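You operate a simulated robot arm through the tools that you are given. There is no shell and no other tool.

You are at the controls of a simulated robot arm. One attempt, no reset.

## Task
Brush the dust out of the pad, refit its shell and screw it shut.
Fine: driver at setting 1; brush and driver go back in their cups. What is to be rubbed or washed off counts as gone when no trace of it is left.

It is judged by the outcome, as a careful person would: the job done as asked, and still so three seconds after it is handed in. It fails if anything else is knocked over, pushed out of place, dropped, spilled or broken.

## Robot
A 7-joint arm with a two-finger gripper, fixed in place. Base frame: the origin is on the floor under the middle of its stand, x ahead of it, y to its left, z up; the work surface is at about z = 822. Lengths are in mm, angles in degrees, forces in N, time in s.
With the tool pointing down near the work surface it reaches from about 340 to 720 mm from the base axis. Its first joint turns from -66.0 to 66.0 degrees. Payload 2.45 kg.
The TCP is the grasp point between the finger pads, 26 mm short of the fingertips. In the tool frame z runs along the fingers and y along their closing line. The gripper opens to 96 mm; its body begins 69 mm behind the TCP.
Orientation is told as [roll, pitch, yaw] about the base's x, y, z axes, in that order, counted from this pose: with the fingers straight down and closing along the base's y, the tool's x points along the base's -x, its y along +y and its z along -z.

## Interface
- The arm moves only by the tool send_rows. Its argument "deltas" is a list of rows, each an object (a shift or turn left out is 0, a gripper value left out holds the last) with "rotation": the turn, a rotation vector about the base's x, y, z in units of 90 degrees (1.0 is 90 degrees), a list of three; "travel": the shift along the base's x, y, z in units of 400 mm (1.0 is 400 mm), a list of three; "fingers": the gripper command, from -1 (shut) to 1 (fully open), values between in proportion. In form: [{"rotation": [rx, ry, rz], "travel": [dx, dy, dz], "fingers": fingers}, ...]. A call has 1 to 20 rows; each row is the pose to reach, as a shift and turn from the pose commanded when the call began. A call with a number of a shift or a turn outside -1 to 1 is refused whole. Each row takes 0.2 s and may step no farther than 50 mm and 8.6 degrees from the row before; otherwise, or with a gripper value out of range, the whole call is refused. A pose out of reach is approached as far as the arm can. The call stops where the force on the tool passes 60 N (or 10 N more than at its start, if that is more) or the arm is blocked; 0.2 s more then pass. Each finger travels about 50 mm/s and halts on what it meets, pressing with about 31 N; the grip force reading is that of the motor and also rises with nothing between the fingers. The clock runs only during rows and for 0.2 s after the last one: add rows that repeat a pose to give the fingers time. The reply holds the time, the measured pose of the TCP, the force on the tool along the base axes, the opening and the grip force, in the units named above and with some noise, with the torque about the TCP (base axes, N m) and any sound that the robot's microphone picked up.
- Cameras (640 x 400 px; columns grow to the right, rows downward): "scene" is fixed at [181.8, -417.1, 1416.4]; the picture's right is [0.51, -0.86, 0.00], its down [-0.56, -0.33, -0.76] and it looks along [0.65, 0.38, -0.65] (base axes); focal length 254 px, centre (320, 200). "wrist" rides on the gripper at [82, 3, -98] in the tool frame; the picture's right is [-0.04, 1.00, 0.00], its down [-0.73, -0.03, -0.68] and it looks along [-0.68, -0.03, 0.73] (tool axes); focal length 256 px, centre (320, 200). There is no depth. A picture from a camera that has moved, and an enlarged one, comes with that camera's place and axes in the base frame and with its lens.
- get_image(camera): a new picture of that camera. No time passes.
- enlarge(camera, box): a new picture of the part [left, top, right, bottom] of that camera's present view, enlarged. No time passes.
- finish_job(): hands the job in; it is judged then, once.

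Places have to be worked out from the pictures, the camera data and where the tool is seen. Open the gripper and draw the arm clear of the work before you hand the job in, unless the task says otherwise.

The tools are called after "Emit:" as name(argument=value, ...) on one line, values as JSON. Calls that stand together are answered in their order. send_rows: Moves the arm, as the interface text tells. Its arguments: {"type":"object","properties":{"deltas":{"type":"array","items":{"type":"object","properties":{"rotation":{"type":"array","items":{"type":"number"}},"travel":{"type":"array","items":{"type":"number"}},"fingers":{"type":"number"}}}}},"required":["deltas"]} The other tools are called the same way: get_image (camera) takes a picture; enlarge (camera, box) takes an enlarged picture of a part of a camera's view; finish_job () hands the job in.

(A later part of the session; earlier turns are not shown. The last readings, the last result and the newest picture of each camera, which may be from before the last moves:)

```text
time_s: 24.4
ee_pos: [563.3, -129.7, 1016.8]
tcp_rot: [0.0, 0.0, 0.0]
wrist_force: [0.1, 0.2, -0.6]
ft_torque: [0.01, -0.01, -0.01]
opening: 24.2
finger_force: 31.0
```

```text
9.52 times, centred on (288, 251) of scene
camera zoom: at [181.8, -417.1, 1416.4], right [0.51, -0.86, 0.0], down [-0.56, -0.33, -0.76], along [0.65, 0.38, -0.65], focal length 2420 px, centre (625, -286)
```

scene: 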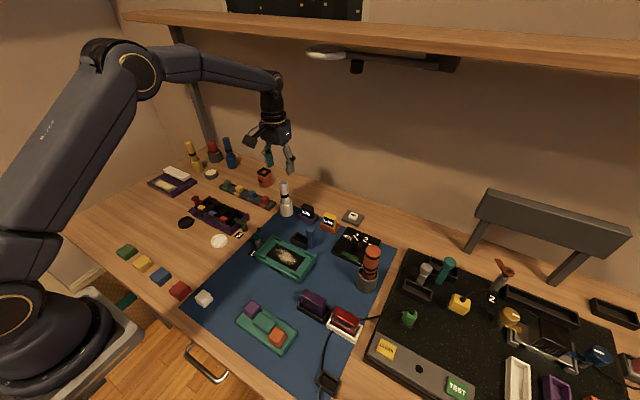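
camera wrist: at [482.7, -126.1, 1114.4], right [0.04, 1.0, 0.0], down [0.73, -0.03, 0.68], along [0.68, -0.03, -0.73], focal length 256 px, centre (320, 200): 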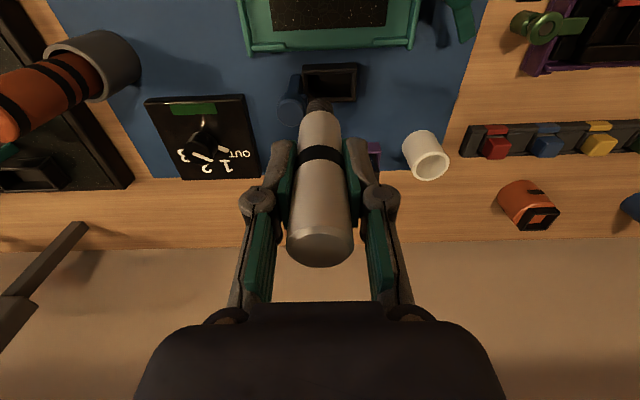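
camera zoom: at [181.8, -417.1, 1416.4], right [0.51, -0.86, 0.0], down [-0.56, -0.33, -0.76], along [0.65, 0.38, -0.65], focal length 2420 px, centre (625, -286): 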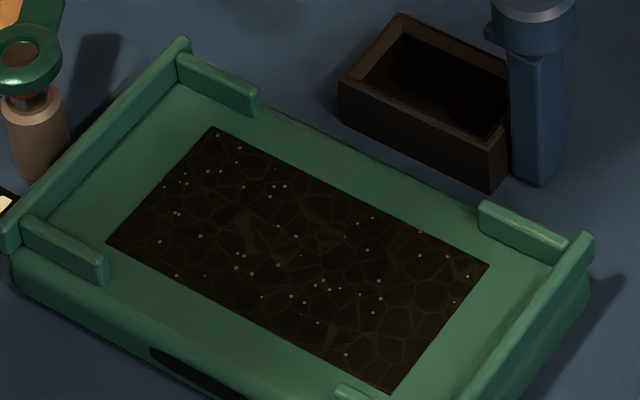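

The surface looks uniformly clean; to be certain no faint trace is left I make one more light full-area pass before returning the brush.

Emit:
send_rows(deltas=[{"travel": [-0.07, -0.03, -0.04]}, {"travel": [-0.14, -0.06, -0.09]}, {"travel": [-0.185, -0.07, -0.15]}, {"travel": [-0.185, -0.07, -0.2]}, {"travel": [-0.185, -0.07, -0.223]}, {"travel": [-0.185, -0.02, -0.223]}, {"travel": [-0.185, 0.03, -0.223]}, {"travel": [-0.185, 0.08, -0.223]}, {"travel": [-0.185, 0.125, -0.223]}, {"travel": [-0.145, 0.125, -0.223]}, {"travel": [-0.145, 0.08, -0.223]}, {"travel": [-0.145, 0.03, -0.223]}, {"travel": [-0.145, -0.02, -0.223]}, {"travel": [-0.145, -0.07, -0.223]}, {"travel": [-0.11, -0.07, -0.223]}, {"travel": [-0.11, -0.02, -0.223]}, {"travel": [-0.11, 0.03, -0.223]}, {"travel": [-0.11, 0.08, -0.223]}, {"travel": [-0.11, 0.125, -0.223]}, {"travel": [-0.11, 0.125, -0.15]}])

Emit:
enlarge(camera="scene", box=[260, 230, 316, 272])

Emit:
enlarge(camera="wrist", box=[140, 0, 440, 160])

```text
time_s: 28.6
ee_pos: [520.0, -78.0, 956.7]
tcp_rot: [0.1, 0.0, 0.0]
wrist_force: [-0.2, -0.6, -0.9]
ft_torque: [0.0, 0.01, -0.01]
opening: 24.4
finger_force: 31.5
```

```text
9.52 times, centred on (288, 251) of scene
camera zoom: at [181.8, -417.0, 1416.4], right [0.51, -0.86, 0.0], down [-0.56, -0.33, -0.76], along [0.65, 0.38, -0.65], focal length 2420 px, centre (625, -286)
```

zoom: 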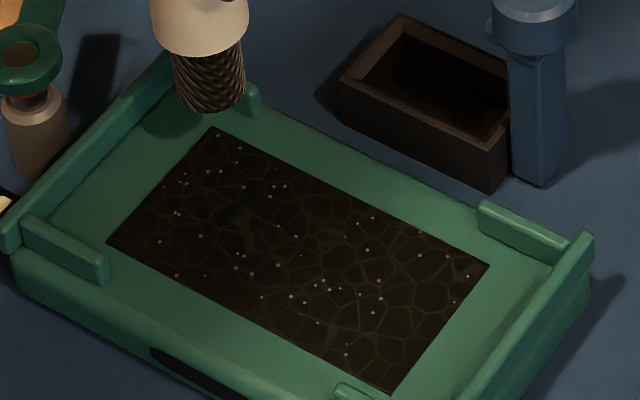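

```text
2.13 times, centred on (290, 80) of wrist
camera zoom: at [438.9, -76.1, 1055.6], right [0.04, 1.0, 0.0], down [0.73, -0.03, 0.68], along [0.68, -0.03, -0.73], focal length 546 px, centre (384, 456)
```

zoom: 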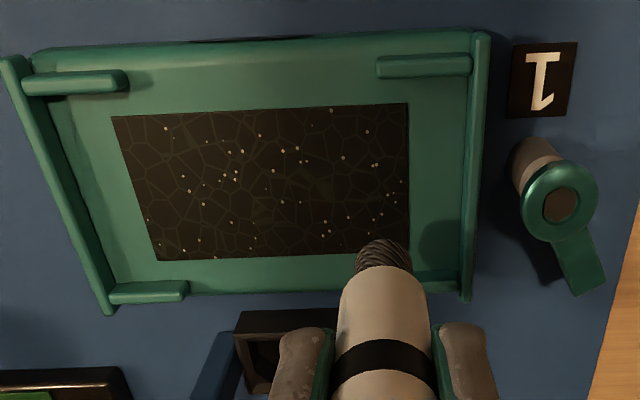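

The specks are identical before and after, so they are just the surface pattern and the pad is clean. I return the brush above its white cup.

Emit:
send_rows(deltas=[{"travel": [0.0, 0.0, 0.1]}, {"travel": [0.02, 0.01, 0.2]}, {"travel": [0.1, 0.05, 0.222]}, {"travel": [0.19, 0.1, 0.222]}, {"travel": [0.28, 0.145, 0.222]}, {"travel": [0.353, 0.181, 0.222]}, {"travel": [0.353, 0.181, 0.222]}])

Emit:
get_image(camera="wrist")

Emit:
enlarge(camera="scene", box=[250, 140, 330, 220])

```text
time_s: 30.2
ee_pos: [663.4, -7.6, 1044.9]
tcp_rot: [-0.1, 0.0, 0.1]
wrist_force: [0.1, -0.3, -0.4]
ft_torque: [0.02, -0.03, 0.01]
opening: 24.5
finger_force: 30.9
```

```text
taken
camera wrist: at [582.2, -3.7, 1143.5], right [0.04, 1.0, 0.0], down [0.73, -0.03, 0.68], along [0.68, -0.03, -0.73], focal length 256 px, centre (320, 200)
```

wrist: 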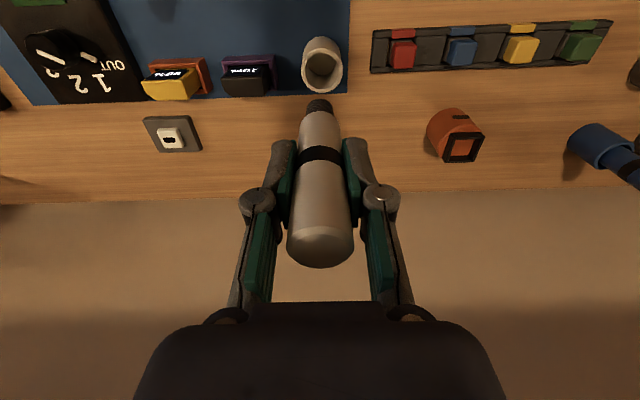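

```text
5.00 times, centred on (290, 180) of scene
camera zoom: at [181.8, -417.0, 1416.4], right [0.51, -0.86, 0.0], down [-0.56, -0.33, -0.76], along [0.65, 0.38, -0.65], focal length 1270 px, centre (470, 300)
```

zoom: 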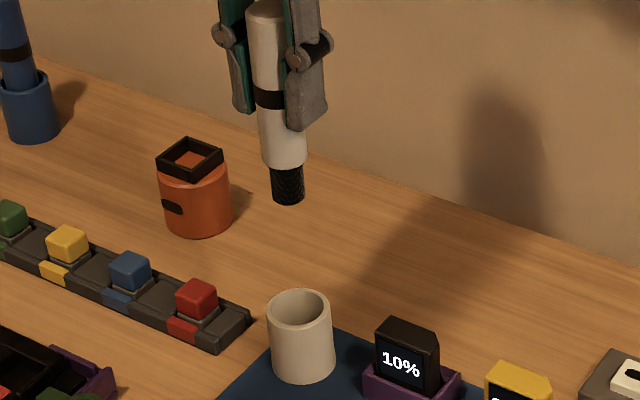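

The cup is centred at about (661,-4.5). I descend into it, slowing down near the bottom.

Emit:
send_rows(deltas=[{"travel": [0.0, 0.006, -0.08]}, {"travel": [0.0, 0.006, -0.16]}, {"travel": [0.0, 0.006, -0.23]}, {"travel": [0.0, 0.006, -0.29]}, {"travel": [0.0, 0.006, -0.318]}, {"travel": [0.0, 0.006, -0.318]}])

Emit:
get_image(camera="wrist")

```text
time_s: 31.6
ee_pos: [661.1, -2.6, 918.0]
tcp_rot: [-0.1, 0.1, 0.0]
wrist_force: [-0.7, 0.1, -0.2]
ft_torque: [-0.01, 0.06, 0.03]
opening: 24.5
finger_force: 31.1
```

```text
taken
camera wrist: at [581.6, 0.0, 1016.4], right [0.04, 1.0, 0.0], down [0.73, -0.03, 0.68], along [0.68, -0.03, -0.73], focal length 256 px, centre (320, 200)
```

wrist: 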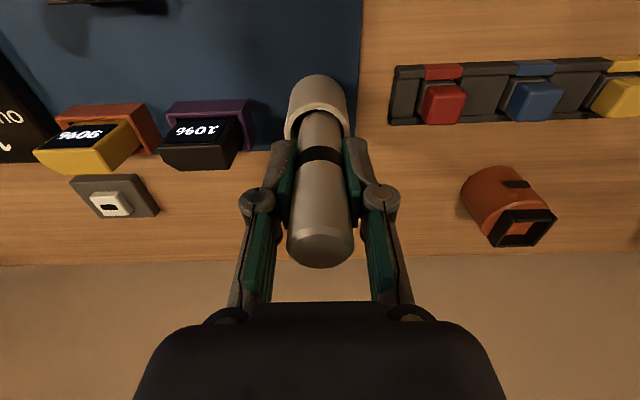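

The brush is inside the cup with no side load. I lower the last few millimetres until it touches bottom.

Emit:
send_rows(deltas=[{"travel": [0.0, 0.0, -0.0075]}])

Emit:
send_rows(deltas=[{"travel": [0.0, 0.0, -0.005]}])

```text
time_s: 32.0
ee_pos: [661.7, -3.3, 915.2]
tcp_rot: [0.0, 0.0, 0.0]
wrist_force: [0.4, 0.2, -1.0]
ft_torque: [0.0, -0.01, 0.01]
opening: 24.4
finger_force: 31.0
```

```text
time_s: 32.4
ee_pos: [661.9, -4.3, 912.4]
tcp_rot: [-0.1, 0.0, 0.0]
wrist_force: [0.4, 0.2, -0.1]
ft_torque: [-0.01, 0.01, 0.0]
opening: 24.5
finger_force: 31.1
```

Emit:
send_rows(deltas=[{"travel": [0.0, 0.0, -0.005]}])

Emit:
send_rows(deltas=[{"travel": [0.0, 0.0, -0.003]}])

```text
time_s: 32.8
ee_pos: [661.4, -3.1, 913.1]
tcp_rot: [0.0, -0.1, 0.1]
wrist_force: [-3.1, 0.1, 8.0]
ft_torque: [0.07, 0.17, 0.0]
opening: 24.5
finger_force: 31.3
```

```text
time_s: 33.2
ee_pos: [661.0, -4.4, 911.9]
tcp_rot: [0.0, -0.2, -0.1]
wrist_force: [-3.8, 0.7, 18.6]
ft_torque: [0.05, 0.24, -0.01]
opening: 24.7
finger_force: 30.9
```

It rests on the cup floor. I ease up slightly and open the fingers.

Emit:
send_rows(deltas=[{"travel": [0.0, 0.0, 0.003], "fingers": -1}, {"travel": [0.0, 0.0, 0.003], "fingers": 0.3}, {"travel": [0.0, 0.0, 0.003], "fingers": 0.3}, {"travel": [0.0, 0.0, 0.003], "fingers": 0.3}])

Emit:
get_image(camera="wrist")

```text
time_s: 34.2
ee_pos: [660.3, -4.5, 910.9]
tcp_rot: [0.0, 0.1, -0.1]
wrist_force: [-0.9, -0.6, -0.2]
ft_torque: [0.0, -0.01, -0.04]
opening: 62.4
finger_force: 0.0
```

```text
taken
camera wrist: at [580.1, -1.0, 1009.6], right [0.04, 1.0, 0.0], down [0.73, -0.03, 0.68], along [0.68, -0.03, -0.73], focal length 256 px, centre (320, 200)
```

wrist: 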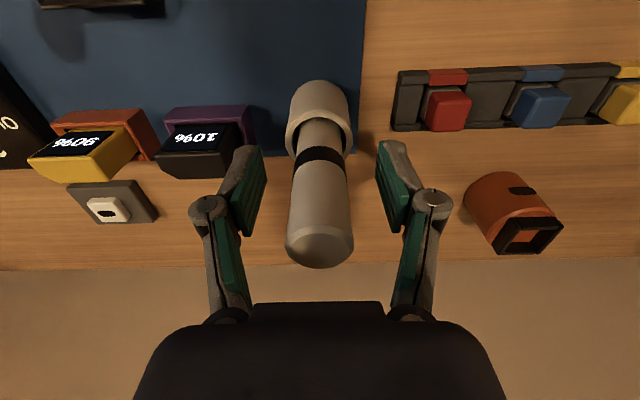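

The brush stands in its cup, freed. I rise clear and move over the dial knob near (636,-273).

Emit:
send_rows(deltas=[{"travel": [0.0, 0.0, 0.1]}, {"travel": [0.0, 0.0, 0.2]}, {"travel": [0.0, 0.0, 0.27]}, {"travel": [-0.01, -0.11, 0.27]}, {"travel": [-0.02, -0.22, 0.27]}, {"travel": [-0.03, -0.33, 0.27]}, {"travel": [-0.04, -0.44, 0.27]}, {"travel": [-0.05, -0.55, 0.27]}, {"travel": [-0.06, -0.665, 0.27]}, {"travel": [-0.06, -0.665, 0.27]}])

Emit:
get_image(camera="wrist")

Emit:
enlarge(camera="wrist", box=[250, 30, 410, 150])

Emit:
get_image(camera="scene")

```text
time_s: 36.4
ee_pos: [634.3, -271.1, 1020.5]
tcp_rot: [0.0, 0.0, 0.0]
wrist_force: [-0.1, 0.4, -0.6]
ft_torque: [-0.03, -0.01, 0.07]
opening: 62.5
finger_force: 0.0
```

```text
taken
camera wrist: at [554.3, -268.3, 1117.6], right [0.04, 1.0, 0.0], down [0.73, -0.03, 0.68], along [0.68, -0.03, -0.73], focal length 256 px, centre (320, 200)
```

wrist: 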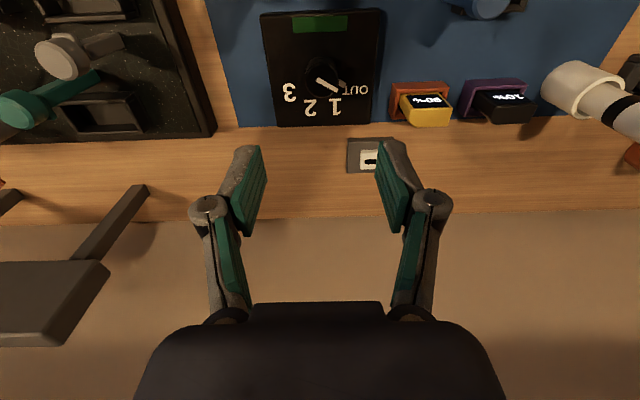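

```text
3.33 times, centred on (330, 90) of wrist
camera zoom: at [554.3, -268.3, 1117.6], right [0.04, 1.0, 0.0], down [0.73, -0.03, 0.68], along [0.68, -0.03, -0.73], focal length 853 px, centre (287, 567)
```

zoom: 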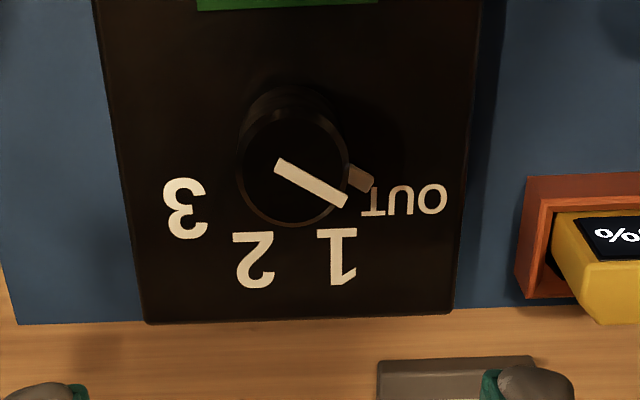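

```text
taken
```

scene: 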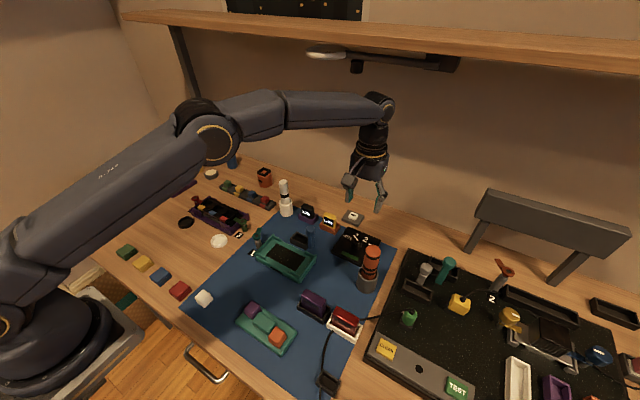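

The knob (≈31 mm wide, top z≈870) is right below at (635,-271); pointer is at 60°, digit 1 at ≈20°. I descend to z≈876, keeping fingertips above its low pointer.

Emit:
send_rows(deltas=[{"travel": [-0.003, 0.0, -0.1]}, {"travel": [-0.003, 0.0, -0.2]}, {"travel": [-0.003, 0.0, -0.29]}, {"travel": [-0.003, 0.0, -0.358]}, {"travel": [-0.003, 0.0, -0.358]}])

Emit:
get_image(camera="wrist")

Emit:
enlarge(camera="scene", box=[310, 190, 400, 280])

```text
time_s: 37.6
ee_pos: [634.6, -271.6, 877.8]
tcp_rot: [0.0, -0.1, 0.0]
wrist_force: [-0.4, 0.3, 0.4]
ft_torque: [-0.01, -0.03, 0.01]
opening: 62.2
finger_force: 0.0
```

```text
taken
camera wrist: at [554.4, -267.1, 974.6], right [0.04, 1.0, 0.0], down [0.73, -0.03, 0.68], along [0.68, -0.03, -0.73], focal length 256 px, centre (320, 200)
```

wrist: 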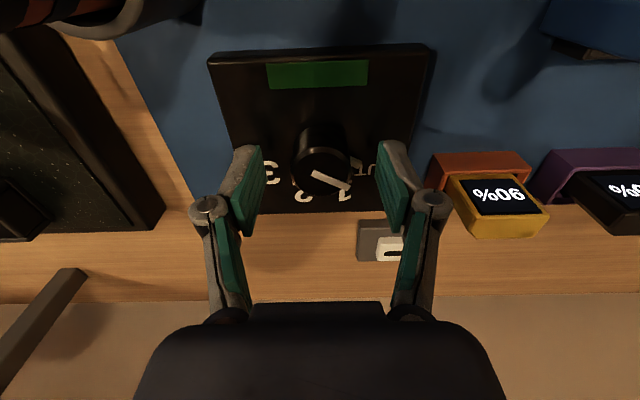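

```text
4.44 times, centred on (355, 235) of scene
camera zoom: at [181.8, -417.1, 1416.4], right [0.51, -0.86, 0.0], down [-0.56, -0.33, -0.76], along [0.65, 0.38, -0.65], focal length 1129 px, centre (164, 44)
```

zoom: 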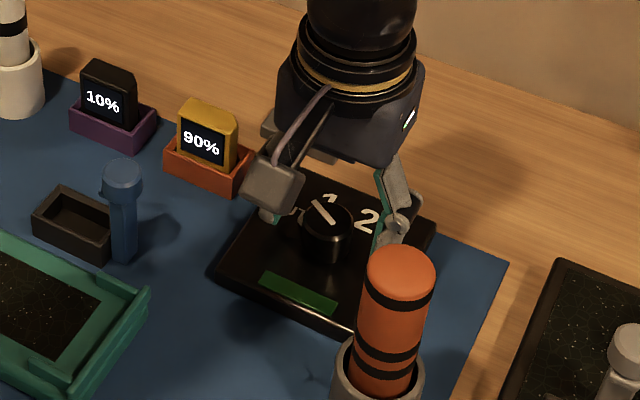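

The knob is centred between the fingers. I close on it.

Emit:
send_rows(deltas=[{"travel": [0.0, 0.0, 0.0], "fingers": -1}, {"travel": [0.0, 0.0, 0.0], "fingers": -1}, {"travel": [0.0, 0.0, 0.0], "fingers": -1}])

```text
time_s: 38.4
ee_pos: [635.1, -269.6, 875.3]
tcp_rot: [0.0, -0.1, 0.0]
wrist_force: [-1.5, 3.0, 0.4]
ft_torque: [0.11, 0.03, -0.02]
opening: 31.5
finger_force: 36.4
```

Knob gripped at 31.5 mm. I turn it 40° clockwise (about -z) in steps.

Emit:
send_rows(deltas=[{"rotation": [0, 0, -0.0889]}, {"rotation": [0, 0, -0.1778]}, {"rotation": [0, 0, -0.2667]}, {"rotation": [0, 0, -0.3556]}, {"rotation": [0, 0, -0.4444]}, {"rotation": [0, 0, -0.4444]}])

Emit:
get_image(camera="wrist")

Emit:
enlarge(camera="scene", box=[310, 190, 400, 280])

```text
time_s: 39.8
ee_pos: [633.3, -271.8, 875.7]
tcp_rot: [0.0, -0.1, -40.1]
wrist_force: [-0.9, 4.1, 3.4]
ft_torque: [0.26, 0.26, 0.01]
opening: 31.5
finger_force: 45.0
```

```text
taken
camera wrist: at [575.4, -215.6, 974.8], right [0.67, 0.74, 0.0], down [0.54, -0.49, 0.68], along [0.5, -0.46, -0.73], focal length 256 px, centre (320, 200)
```

wrist: 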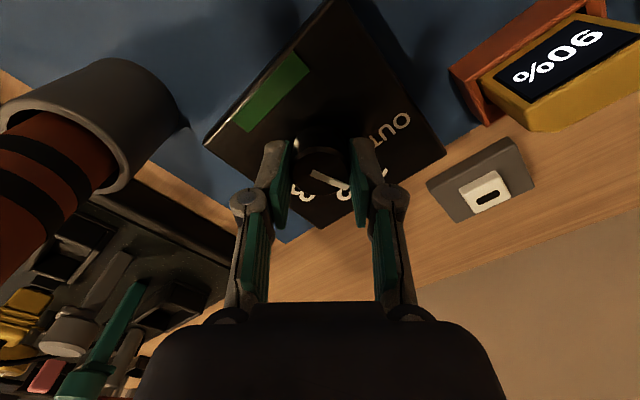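

```text
4.44 times, centred on (355, 235) of scene
camera zoom: at [181.6, -416.9, 1416.5], right [0.51, -0.86, 0.0], down [-0.56, -0.33, -0.76], along [0.65, 0.38, -0.65], focal length 1129 px, centre (164, 44)
```

zoom: 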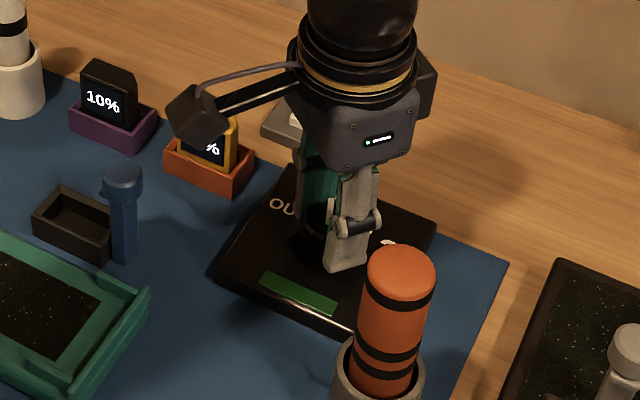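

The knob turned with the gripper. I release, rise, and check the pointer.

Emit:
send_rows(deltas=[{"fingers": 0.0}, {"fingers": 0.3}, {"fingers": 0.3}, {"travel": [0, 0, 0.08], "fingers": 0.3}, {"travel": [0, 0, 0.18], "fingers": 0.3}, {"travel": [0, 0, 0.28], "fingers": 0.3}, {"travel": [0, 0, 0.35], "fingers": 0.3}, {"travel": [0, 0, 0.35], "fingers": 0.3}])

Emit:
get_image(camera="wrist")

Emit:
enlarge(camera="scene", box=[325, 215, 385, 265])

```text
time_s: 41.6
ee_pos: [634.8, -271.4, 1017.5]
tcp_rot: [0.0, 0.0, -40.0]
wrist_force: [0.4, 0.3, -1.3]
ft_torque: [0.03, -0.03, -0.01]
opening: 62.4
finger_force: 0.1
```

```text
taken
camera wrist: at [575.0, -216.3, 1115.3], right [0.67, 0.74, 0.0], down [0.54, -0.49, 0.68], along [0.5, -0.46, -0.73], focal length 256 px, centre (320, 200)
```

wrist: 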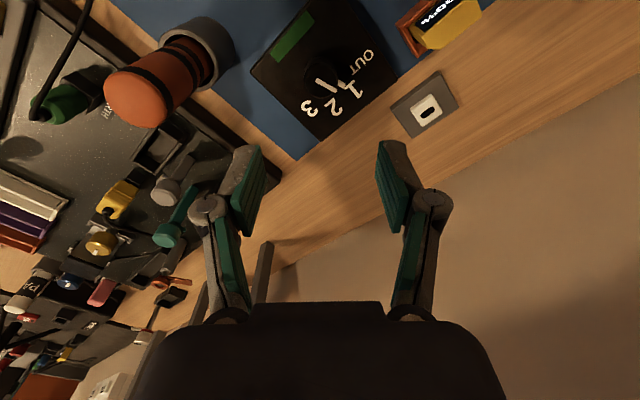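

```text
8.00 times, centred on (355, 240) of scene
camera zoom: at [181.8, -417.1, 1416.4], right [0.51, -0.86, 0.0], down [-0.56, -0.33, -0.76], along [0.65, 0.38, -0.65], focal length 2033 px, centre (40, -120)
```

zoom: 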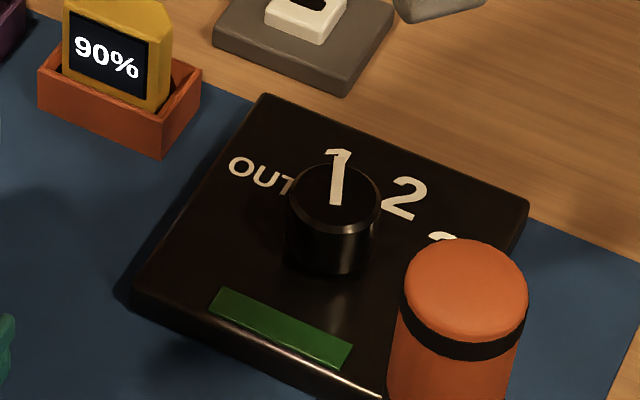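

Emit:
enlarge(camera="wrist", box=[250, 20, 400, 140])

```text
3.33 times, centred on (325, 80) of wrist
camera zoom: at [575.0, -216.3, 1115.3], right [0.67, 0.74, 0.0], down [0.54, -0.49, 0.68], along [0.5, -0.46, -0.73], focal length 853 px, centre (303, 600)
```

zoom: 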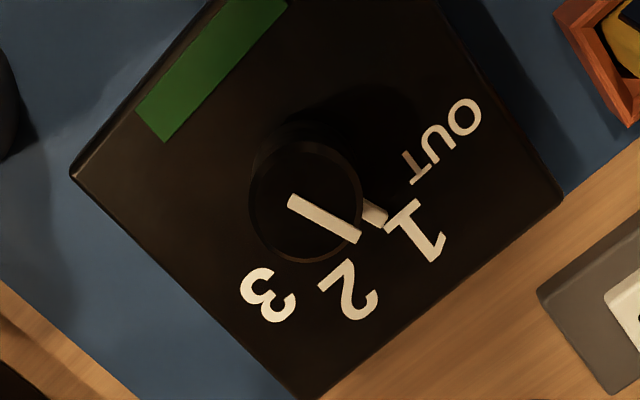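

The pointer sits at 1 now. Next the shell: I move above it (about (330,-190)) while turning the gripper to yaw -90° so the fingers close along x on its central block.

Emit:
send_rows(deltas=[{"travel": [-0.1093, 0.029, 0], "rotation": [0, 0, -0.0794]}, {"travel": [-0.2186, 0.058, 0], "rotation": [0, 0, -0.1588]}, {"travel": [-0.3279, 0.087, 0], "rotation": [0, 0, -0.2382]}, {"travel": [-0.4372, 0.116, 0], "rotation": [0, 0, -0.3176]}, {"travel": [-0.5465, 0.145, 0], "rotation": [0, 0, -0.397]}, {"travel": [-0.6558, 0.174, 0], "rotation": [0, 0, -0.4764]}, {"travel": [-0.765, 0.203, 0], "rotation": [0, 0, -0.5556]}, {"travel": [-0.765, 0.203, 0], "rotation": [0, 0, -0.5556]}])

Emit:
get_image(camera="wrist")

Emit:
get_image(camera="scene")

```text
time_s: 43.4
ee_pos: [327.5, -191.1, 1015.3]
tcp_rot: [0.0, 0.0, -90.2]
wrist_force: [-0.3, -0.1, 0.5]
ft_torque: [0.0, 0.0, 0.03]
opening: 62.5
finger_force: 0.1
```

```text
taken
camera wrist: at [332.0, -108.3, 1113.9], right [1.0, -0.04, 0.0], down [-0.03, -0.73, 0.68], along [-0.03, -0.68, -0.73], focal length 256 px, centre (320, 200)
```

wrist: 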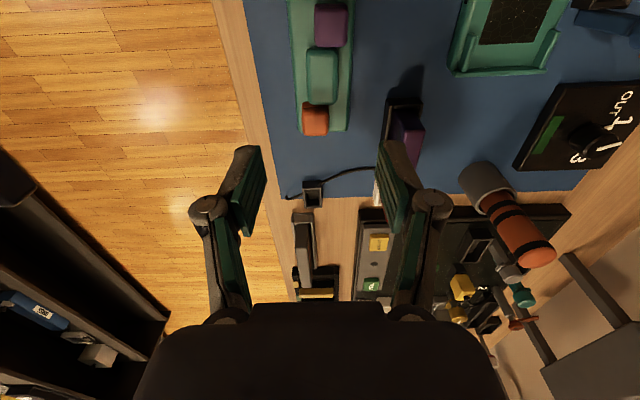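

```text
taken
```

scene: 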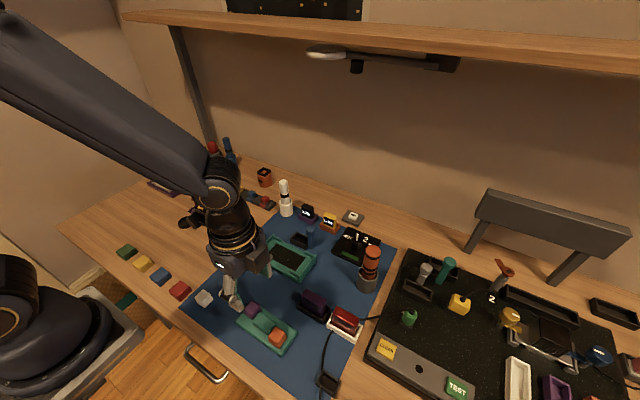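

Emit:
enlarge(camera="wrist", box=[220, 0, 420, 140])

Emit:
enlarge(camera="scene", box=[200, 280, 320, 365])

```text
2.86 times, centred on (320, 70) of wrist
camera zoom: at [332.0, -108.3, 1113.9], right [1.0, -0.04, 0.0], down [-0.03, -0.73, 0.68], along [-0.03, -0.68, -0.73], focal length 731 px, centre (320, 571)
```

zoom: 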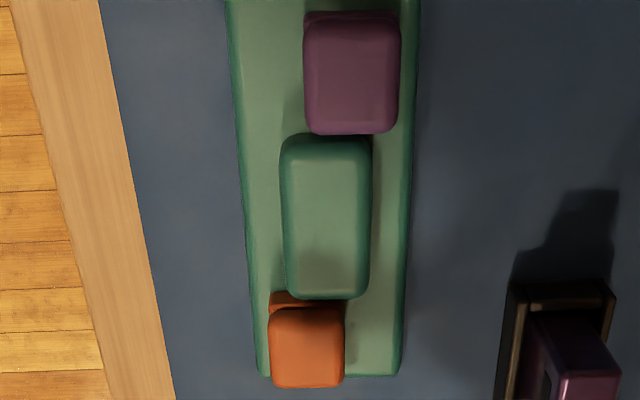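

```text
4.71 times, centred on (260, 322) of scene
camera zoom: at [181.7, -417.0, 1416.4], right [0.51, -0.86, 0.0], down [-0.56, -0.33, -0.76], along [0.65, 0.38, -0.65], focal length 1196 px, centre (602, -376)
```

zoom: 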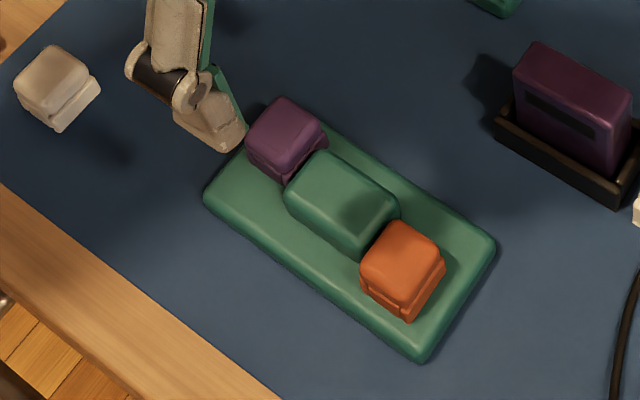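

The shell is flat with a slight yaw of about -1.7°, its grip block centre near (331,-187). I lower partway, correct the offset and yaw, and check again.

Emit:
send_rows(deltas=[{"travel": [0.004, 0.0075, -0.08], "rotation": [0, 0, -0.017]}, {"travel": [0.004, 0.0075, -0.16], "rotation": [0, 0, -0.017]}, {"travel": [0.004, 0.0075, -0.22], "rotation": [0, 0, -0.017]}, {"travel": [0.004, 0.0075, -0.22], "rotation": [0, 0, -0.017]}])

Emit:
get_image(camera="wrist")

Emit:
enlarge(camera="wrist", box=[200, 0, 440, 160])

Emit:
enlarge(camera="scene", box=[200, 270, 320, 365])

```text
time_s: 44.4
ee_pos: [329.6, -187.8, 926.8]
tcp_rot: [0.0, 0.1, -91.5]
wrist_force: [-0.1, 0.0, -0.3]
ft_torque: [0.0, 0.02, -0.01]
opening: 62.6
finger_force: 0.1
```

```text
taken
camera wrist: at [336.2, -105.4, 1025.2], right [1.0, -0.07, 0.0], down [-0.05, -0.73, 0.68], along [-0.05, -0.68, -0.73], focal length 256 px, centre (320, 200)
```

wrist: 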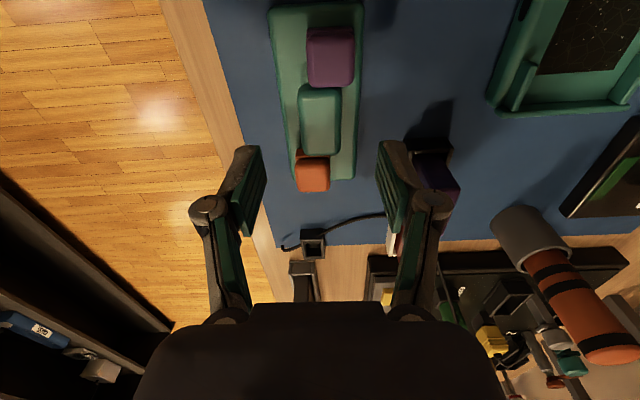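

```text
2.50 times, centred on (320, 80) of wrist
camera zoom: at [336.2, -105.4, 1025.2], right [1.0, -0.07, 0.0], down [-0.05, -0.73, 0.68], along [-0.05, -0.68, -0.73], focal length 640 px, centre (320, 500)
```

zoom: 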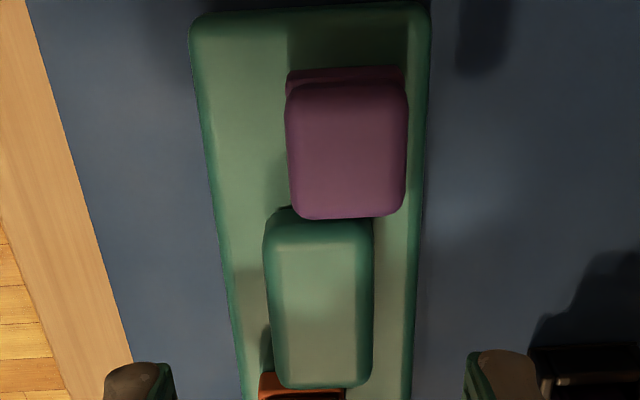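

```text
4.21 times, centred on (260, 318) of scene
camera zoom: at [181.8, -417.1, 1416.4], right [0.51, -0.86, 0.0], down [-0.56, -0.33, -0.76], along [0.65, 0.38, -0.65], focal length 1070 px, centre (573, -295)
```

zoom: 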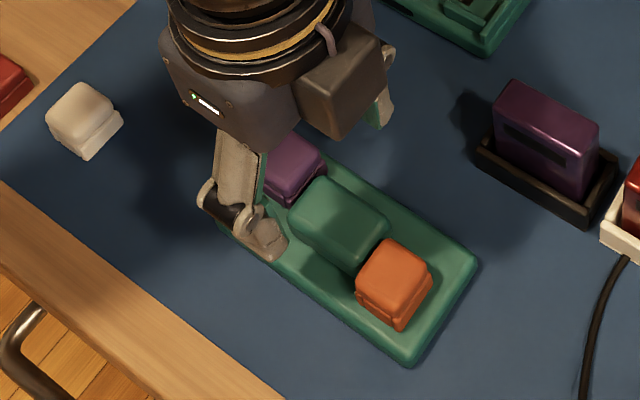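

The block lines up with the finger midline. I narrow the opening to about 46 mm and descend toward the block in steps, watching for contact with the plate.

Emit:
send_rows(deltas=[{"travel": [0, 0, 0], "fingers": -0.02}, {"travel": [0, 0, -0.05], "fingers": -0.02}, {"travel": [0, 0, -0.1], "fingers": -0.02}, {"travel": [0, 0, -0.14], "fingers": -0.02}, {"travel": [0, 0, -0.14], "fingers": -0.02}])

Emit:
get_image(camera="wrist")

Emit:
enlarge(camera="scene", box=[200, 270, 320, 365])

```text
time_s: 45.6
ee_pos: [330.2, -186.6, 871.3]
tcp_rot: [0.0, -0.1, -91.4]
wrist_force: [0.2, 0.1, 1.0]
ft_torque: [-0.02, 0.02, -0.03]
opening: 47.4
finger_force: 0.2
```

```text
taken
camera wrist: at [336.8, -104.2, 969.3], right [1.0, -0.07, 0.0], down [-0.05, -0.73, 0.68], along [-0.05, -0.68, -0.73], focal length 256 px, centre (320, 200)
```

wrist: 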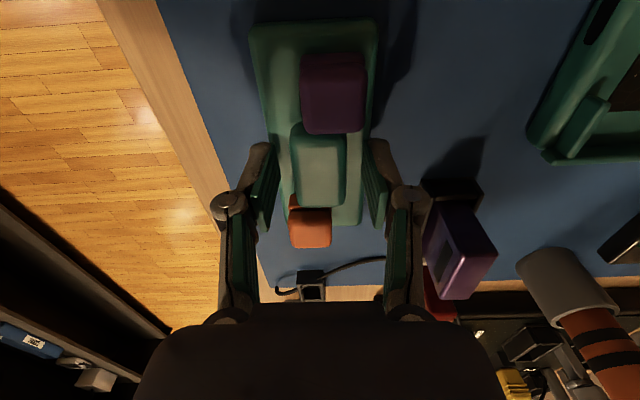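

```text
4.21 times, centred on (260, 318) of scene
camera zoom: at [181.8, -417.1, 1416.4], right [0.51, -0.86, 0.0], down [-0.56, -0.33, -0.76], along [0.65, 0.38, -0.65], focal length 1070 px, centre (573, -295)
```

zoom: 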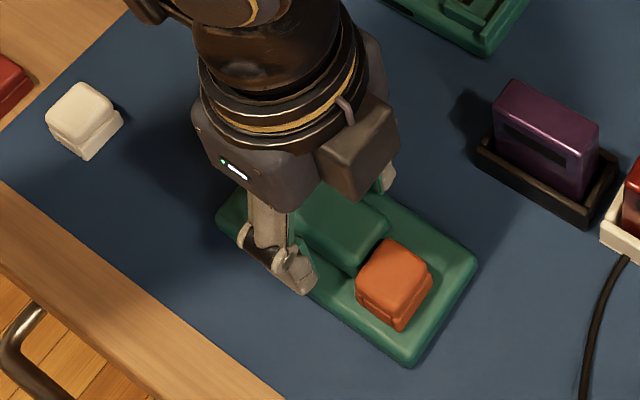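

Fingertips at about z=845, no contact yet. Continuing in small steps.

Emit:
send_rows(deltas=[{"travel": [0, 0, -0.01]}])

Emit:
send_rows(deltas=[{"travel": [0, 0, -0.006]}])

Emit:
enlarge(camera="scene", box=[240, 300, 300, 350])

```text
time_s: 46.0
ee_pos: [330.8, -185.5, 867.7]
tcp_rot: [-0.1, -0.1, -91.6]
wrist_force: [0.6, 0.6, 1.0]
ft_torque: [-0.02, 0.03, -0.01]
opening: 47.1
finger_force: 0.0
```

```text
time_s: 46.4
ee_pos: [331.1, -186.3, 865.9]
tcp_rot: [-0.1, 0.0, -91.4]
wrist_force: [-1.1, 0.5, -0.2]
ft_torque: [0.02, 0.01, -0.01]
opening: 46.8
finger_force: 0.0
```

```text
8.00 times, centred on (270, 325) of scene
camera zoom: at [181.8, -417.1, 1416.4], right [0.51, -0.86, 0.0], down [-0.56, -0.33, -0.76], along [0.65, 0.38, -0.65], focal length 2033 px, centre (720, -800)
```

zoom: 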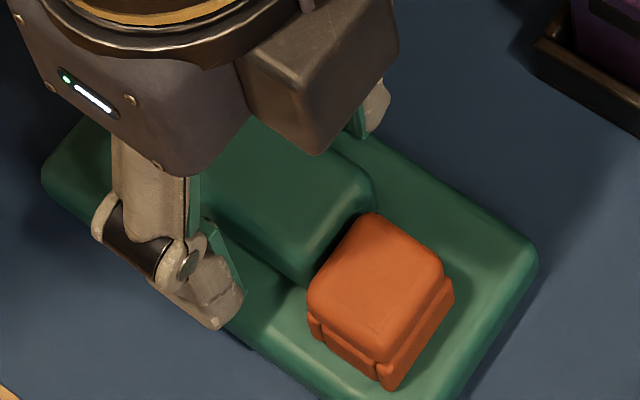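

Still free; two more small steps down.

Emit:
send_rows(deltas=[{"travel": [0, 0, -0.005]}])

Emit:
send_rows(deltas=[{"travel": [0, 0, -0.005]}])

```text
time_s: 46.8
ee_pos: [331.5, -186.7, 863.5]
tcp_rot: [-0.1, 0.1, -91.5]
wrist_force: [-0.1, -0.3, 0.1]
ft_torque: [0.0, 0.01, -0.01]
opening: 47.0
finger_force: 0.2
```

```text
time_s: 47.2
ee_pos: [331.5, -185.8, 862.0]
tcp_rot: [0.1, 0.0, -91.6]
wrist_force: [-1.5, 2.3, 18.4]
ft_torque: [0.1, 0.36, -0.02]
opening: 48.7
finger_force: 0.8
```

Fingertips touched the plate top at z≈836. I back up 2 mm and close on the block.

Emit:
send_rows(deltas=[{"travel": [0, 0, 0.0055], "fingers": -0.02}, {"travel": [0, 0, 0.0055], "fingers": -1}, {"travel": [0, 0, 0.0055], "fingers": -1}, {"travel": [0, 0, 0.0055], "fingers": -1}])

```text
time_s: 48.2
ee_pos: [330.5, -186.1, 864.9]
tcp_rot: [0.1, 0.0, -91.6]
wrist_force: [-8.7, -2.4, 17.3]
ft_torque: [-0.11, 0.22, 0.19]
opening: 29.2
finger_force: 31.0
```

Block gripped (29 mm). I lift slowly and check that the shell comes along level.

Emit:
send_rows(deltas=[{"travel": [0, 0, 0.02]}, {"travel": [0, 0, 0.06]}, {"travel": [0, 0, 0.12]}, {"travel": [0, 0, 0.2]}, {"travel": [0, 0, 0.2]}])

Emit:
get_image(camera="wrist")

Emit:
enlarge(camera="scene", box=[190, 220, 350, 350])

```text
time_s: 49.4
ee_pos: [332.0, -187.1, 945.1]
tcp_rot: [0.0, -0.1, -91.4]
wrist_force: [1.0, 0.2, 0.4]
ft_torque: [0.0, -0.03, 0.02]
opening: 0.1
finger_force: 28.8
```

```text
taken
camera wrist: at [338.4, -106.2, 1042.5], right [1.0, -0.07, 0.0], down [-0.05, -0.73, 0.68], along [-0.05, -0.68, -0.73], focal length 256 px, centre (320, 200)
```

wrist: 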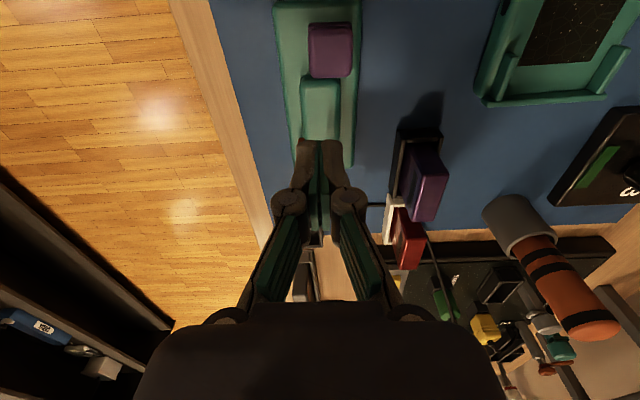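

```text
3.08 times, centred on (270, 285) of scene
camera zoom: at [181.8, -417.0, 1416.4], right [0.51, -0.86, 0.0], down [-0.56, -0.33, -0.76], along [0.65, 0.38, -0.65], focal length 782 px, centre (474, -62)
```

zoom: 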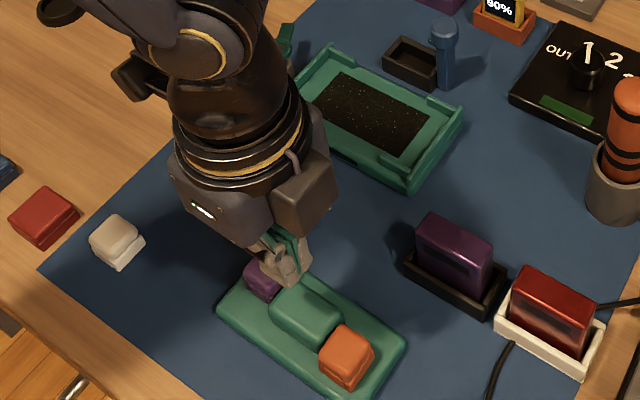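

The fingers slipped off the low, rounded block (opening is now 0) and the shell stayed on the mat. I look closely at the finger shape and the shell before trying a different grip.

Emit:
enlarge(camera="wrist", box=[250, 0, 390, 100])

Emit:
enlarge(camera="wrist", box=[230, 120, 410, 250])

Emit:
enlarge(camera="scene", box=[225, 290, 305, 350])

```text
4.00 times, centred on (320, 50) of wrist
camera zoom: at [338.4, -106.2, 1042.5], right [1.0, -0.07, 0.0], down [-0.05, -0.73, 0.68], along [-0.05, -0.68, -0.73], focal length 1024 px, centre (320, 800)
```

zoom: 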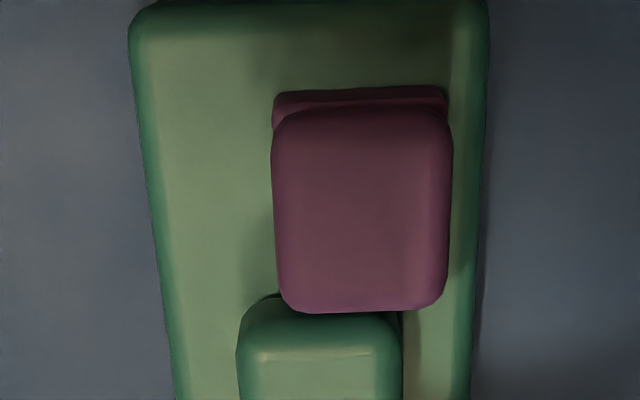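

```text
3.08 times, centred on (320, 185) of wrist
camera zoom: at [338.4, -106.2, 1042.5], right [1.0, -0.07, 0.0], down [-0.05, -0.73, 0.68], along [-0.05, -0.68, -0.73], focal length 788 px, centre (320, 246)
```

zoom: 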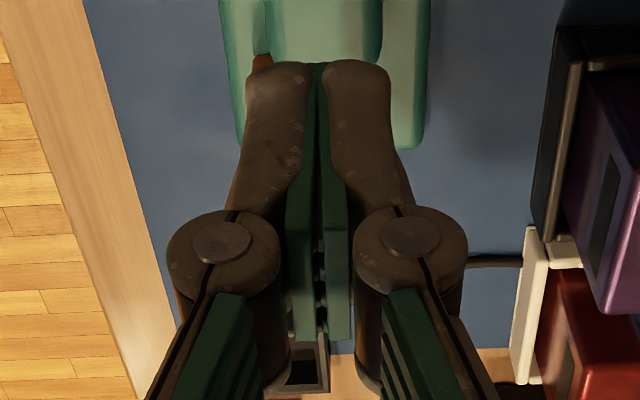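

```text
6.67 times, centred on (265, 320) of scene
camera zoom: at [181.8, -417.0, 1416.4], right [0.51, -0.86, 0.0], down [-0.56, -0.33, -0.76], along [0.65, 0.38, -0.65], focal length 1694 px, centre (687, -600)
```

zoom: 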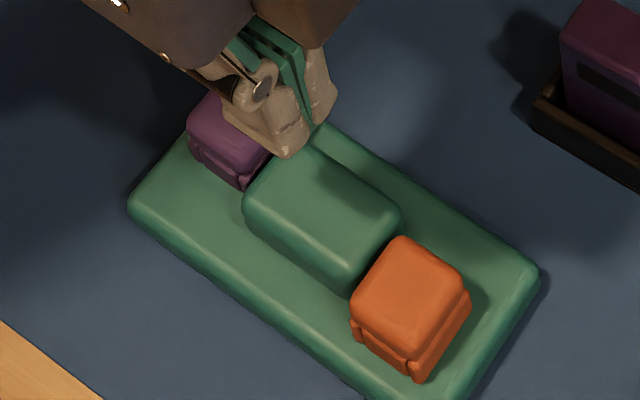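

The shell lies as before, now centred under the gripper. I retry: opening 38 mm, descend until the tips just touch the plate, then close and lift very slowly while watching the readings.

Emit:
send_rows(deltas=[{"travel": [0, 0, 0], "fingers": -0.2}, {"travel": [0, 0, 0], "fingers": -0.2}, {"travel": [0, 0, -0.08], "fingers": -0.2}, {"travel": [0, 0, -0.16], "fingers": -0.2}, {"travel": [0, 0, -0.19], "fingers": -0.2}, {"travel": [0, 0, -0.19], "fingers": -0.2}])

Emit:
send_rows(deltas=[{"travel": [0, 0, -0.005]}])

Emit:
send_rows(deltas=[{"travel": [0, 0, -0.004]}])

```text
time_s: 50.8
ee_pos: [331.0, -188.0, 867.8]
tcp_rot: [0.0, 0.0, -91.4]
wrist_force: [0.0, 0.0, 0.2]
ft_torque: [0.0, -0.06, 0.04]
opening: 38.4
finger_force: 0.2
```

```text
time_s: 51.2
ee_pos: [331.6, -187.4, 864.6]
tcp_rot: [0.0, 0.0, -91.5]
wrist_force: [-0.8, -0.2, 0.5]
ft_torque: [0.03, 0.03, 0.05]
opening: 38.5
finger_force: 0.0
```

```text
time_s: 51.6
ee_pos: [330.6, -188.1, 863.0]
tcp_rot: [0.1, 0.0, -91.6]
wrist_force: [0.9, -1.1, 0.2]
ft_torque: [0.01, 0.05, -0.01]
opening: 38.4
finger_force: 0.1
```

Emit:
send_rows(deltas=[{"travel": [0, 0, -0.004]}])

Emit:
send_rows(deltas=[{"travel": [0, 0, -0.003]}])

Emit:
get_image(camera="wrist")

```text
time_s: 52.0
ee_pos: [330.9, -186.8, 863.7]
tcp_rot: [0.1, 0.0, -91.5]
wrist_force: [-0.8, 0.8, 11.8]
ft_torque: [0.01, 0.03, -0.01]
opening: 39.4
finger_force: 0.3
```

```text
time_s: 52.4
ee_pos: [331.6, -187.9, 862.5]
tcp_rot: [0.1, 0.0, -91.5]
wrist_force: [-1.1, 1.9, 30.1]
ft_torque: [0.06, 0.11, -0.03]
opening: 44.0
finger_force: 6.0
```

```text
taken
camera wrist: at [337.2, -105.5, 960.2], right [1.0, -0.07, 0.0], down [-0.05, -0.73, 0.68], along [-0.04, -0.68, -0.73], focal length 256 px, centre (320, 200)
```

wrist: 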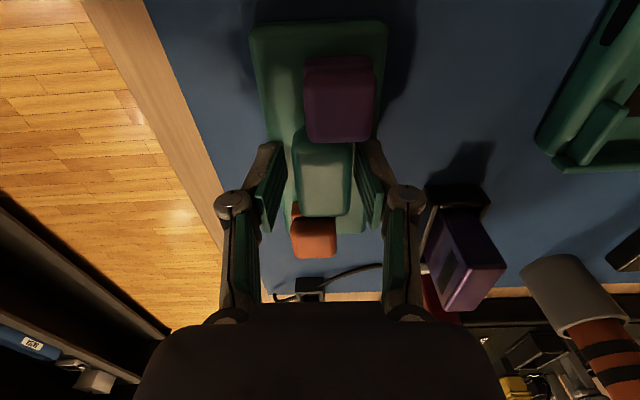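

The tips touch the plate at TCP≈863.5. I raise to just touching, close, and read the state.

Emit:
send_rows(deltas=[{"travel": [0, 0, 0.0065], "fingers": -0.2}, {"travel": [0, 0, 0.0065], "fingers": -0.2}, {"travel": [0, 0, 0.0065], "fingers": -1}, {"travel": [0, 0, 0.0065], "fingers": -1}, {"travel": [0, 0, 0.0065], "fingers": -1}, {"travel": [0, 0, 0.0065], "fingers": -1}])

Emit:
get_image(camera="wrist")

```text
time_s: 53.8
ee_pos: [331.8, -187.3, 865.1]
tcp_rot: [0.1, 0.0, -91.5]
wrist_force: [9.3, 0.0, 8.9]
ft_torque: [-0.15, -0.28, 0.11]
opening: 29.4
finger_force: 31.0
```

```text
taken
camera wrist: at [337.4, -106.0, 962.3], right [1.0, -0.07, 0.0], down [-0.05, -0.73, 0.68], along [-0.04, -0.68, -0.73], focal length 256 px, centre (320, 200)
```

wrist: 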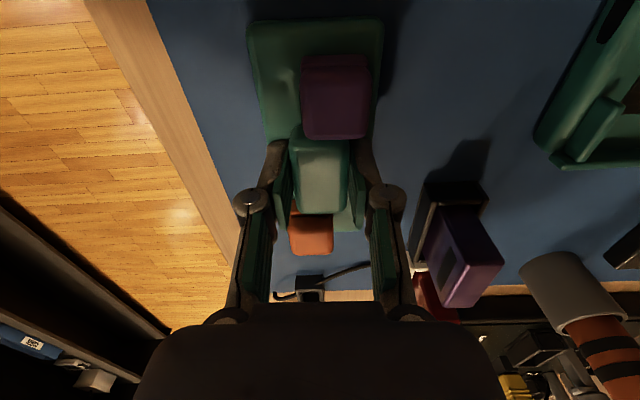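

Gripped at 29.4 mm with modest vertical load. Now a very slow lift of about 6 mm, checking the opening.

Emit:
send_rows(deltas=[{"travel": [0, 0, 0.003]}, {"travel": [0, 0, 0.006]}, {"travel": [0, 0, 0.006]}])

Emit:
send_rows(deltas=[{"travel": [0, 0, 0.003]}, {"travel": [0, 0, 0.006]}, {"travel": [0, 0, 0.009]}])

Emit:
enlarge(camera="scene", box=[225, 290, 305, 350])

```text
time_s: 54.6
ee_pos: [330.4, -187.0, 865.5]
tcp_rot: [-0.1, 0.1, -91.5]
wrist_force: [-1.0, 0.2, 0.2]
ft_torque: [-0.02, 0.01, 0.0]
opening: 29.4
finger_force: 31.0
```

```text
time_s: 55.4
ee_pos: [331.0, -186.2, 870.6]
tcp_rot: [0.0, 0.0, -91.5]
wrist_force: [-0.2, 0.4, -0.4]
ft_torque: [-0.01, 0.0, 0.01]
opening: 29.2
finger_force: 31.0
```

```text
6.67 times, centred on (265, 320) of scene
camera zoom: at [181.8, -417.1, 1416.4], right [0.51, -0.86, 0.0], down [-0.56, -0.33, -0.76], along [0.65, 0.38, -0.65], focal length 1694 px, centre (687, -600)
```

zoom: 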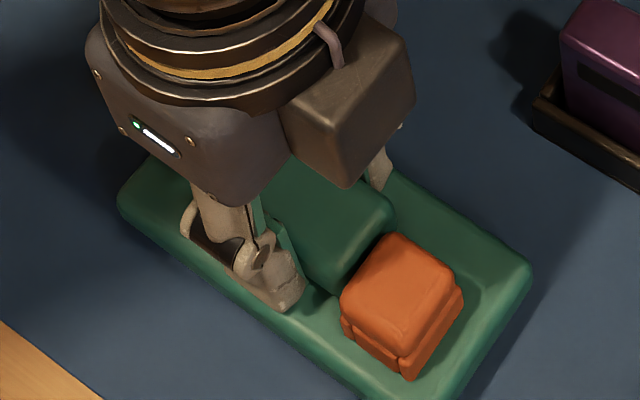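

Opening still 29.2 mm after 6 mm of lift. I continue slowly and look again.

Emit:
send_rows(deltas=[{"travel": [0, 0, 0.004]}, {"travel": [0, 0, 0.008]}, {"travel": [0, 0, 0.012]}, {"travel": [0, 0, 0.016]}, {"travel": [0, 0, 0.02]}, {"travel": [0, 0, 0.02]}])

Emit:
enlarge(camera="scene", box=[225, 290, 305, 350])

Emit:
get_image(camera="wrist")

```text
time_s: 56.8
ee_pos: [331.9, -186.1, 878.6]
tcp_rot: [0.0, 0.0, -91.5]
wrist_force: [1.1, 0.6, -0.8]
ft_torque: [0.03, 0.01, 0.02]
opening: 29.3
finger_force: 30.9
```

```text
6.67 times, centred on (265, 320) of scene
camera zoom: at [181.8, -417.1, 1416.4], right [0.51, -0.86, 0.0], down [-0.56, -0.33, -0.76], along [0.65, 0.38, -0.65], focal length 1694 px, centre (687, -600)
```

zoom: 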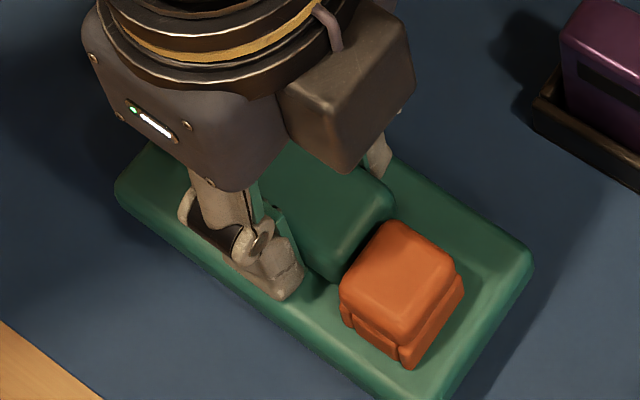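

```text
taken
camera wrist: at [337.7, -105.2, 976.0], right [1.0, -0.07, 0.0], down [-0.05, -0.73, 0.68], along [-0.05, -0.68, -0.73], focal length 256 px, centre (320, 200)
```

wrist: 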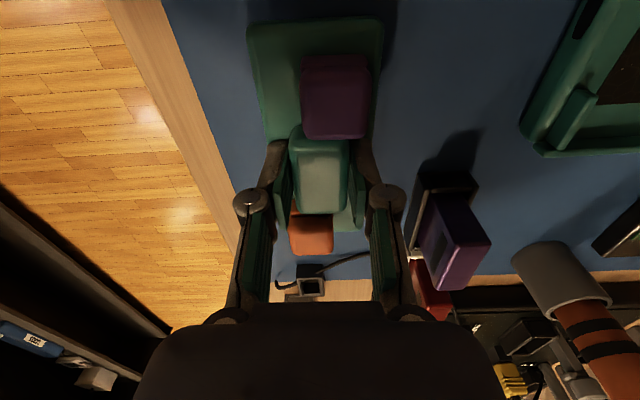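

The shell is now off the mat (14 mm) and steady in the fingers. I hold for a second to check for creep before raising further.

Emit:
send_rows(deltas=[{"travel": [0, 0, 0.005]}, {"travel": [0, 0, 0.01]}, {"travel": [0, 0, 0.015]}, {"travel": [0, 0, 0.02]}, {"travel": [0, 0, 0.02]}, {"travel": [0, 0, 0.02]}, {"travel": [0, 0, 0.02]}, {"travel": [0, 0, 0.02]}])

Emit:
get_image(camera="wrist")

Emit:
enlarge(camera="scene", box=[215, 280, 315, 350])

```text
time_s: 58.6
ee_pos: [331.7, -185.8, 885.9]
tcp_rot: [0.0, -0.1, -91.4]
wrist_force: [-0.1, 0.5, -1.1]
ft_torque: [0.0, 0.0, 0.01]
opening: 29.0
finger_force: 30.9
```

```text
taken
camera wrist: at [337.3, -104.4, 984.8], right [1.0, -0.07, 0.0], down [-0.05, -0.73, 0.68], along [-0.05, -0.68, -0.73], focal length 256 px, centre (320, 200)
```

wrist: 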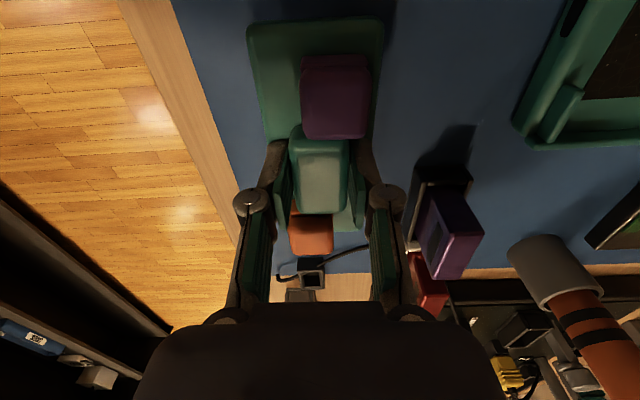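

```text
5.71 times, centred on (265, 315) of scene
camera zoom: at [181.8, -417.1, 1416.4], right [0.51, -0.86, 0.0], down [-0.56, -0.33, -0.76], along [0.65, 0.38, -0.65], focal length 1452 px, centre (634, -457)
```

zoom: 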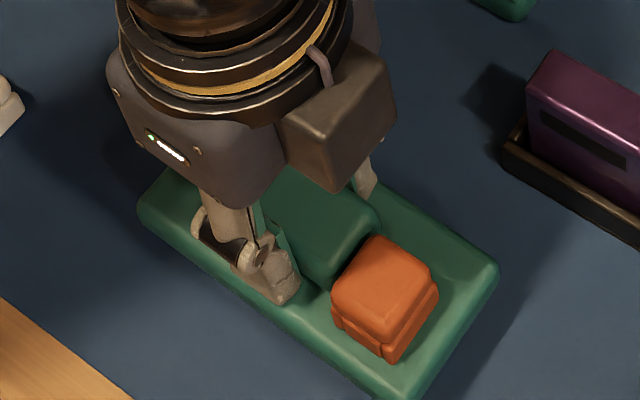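

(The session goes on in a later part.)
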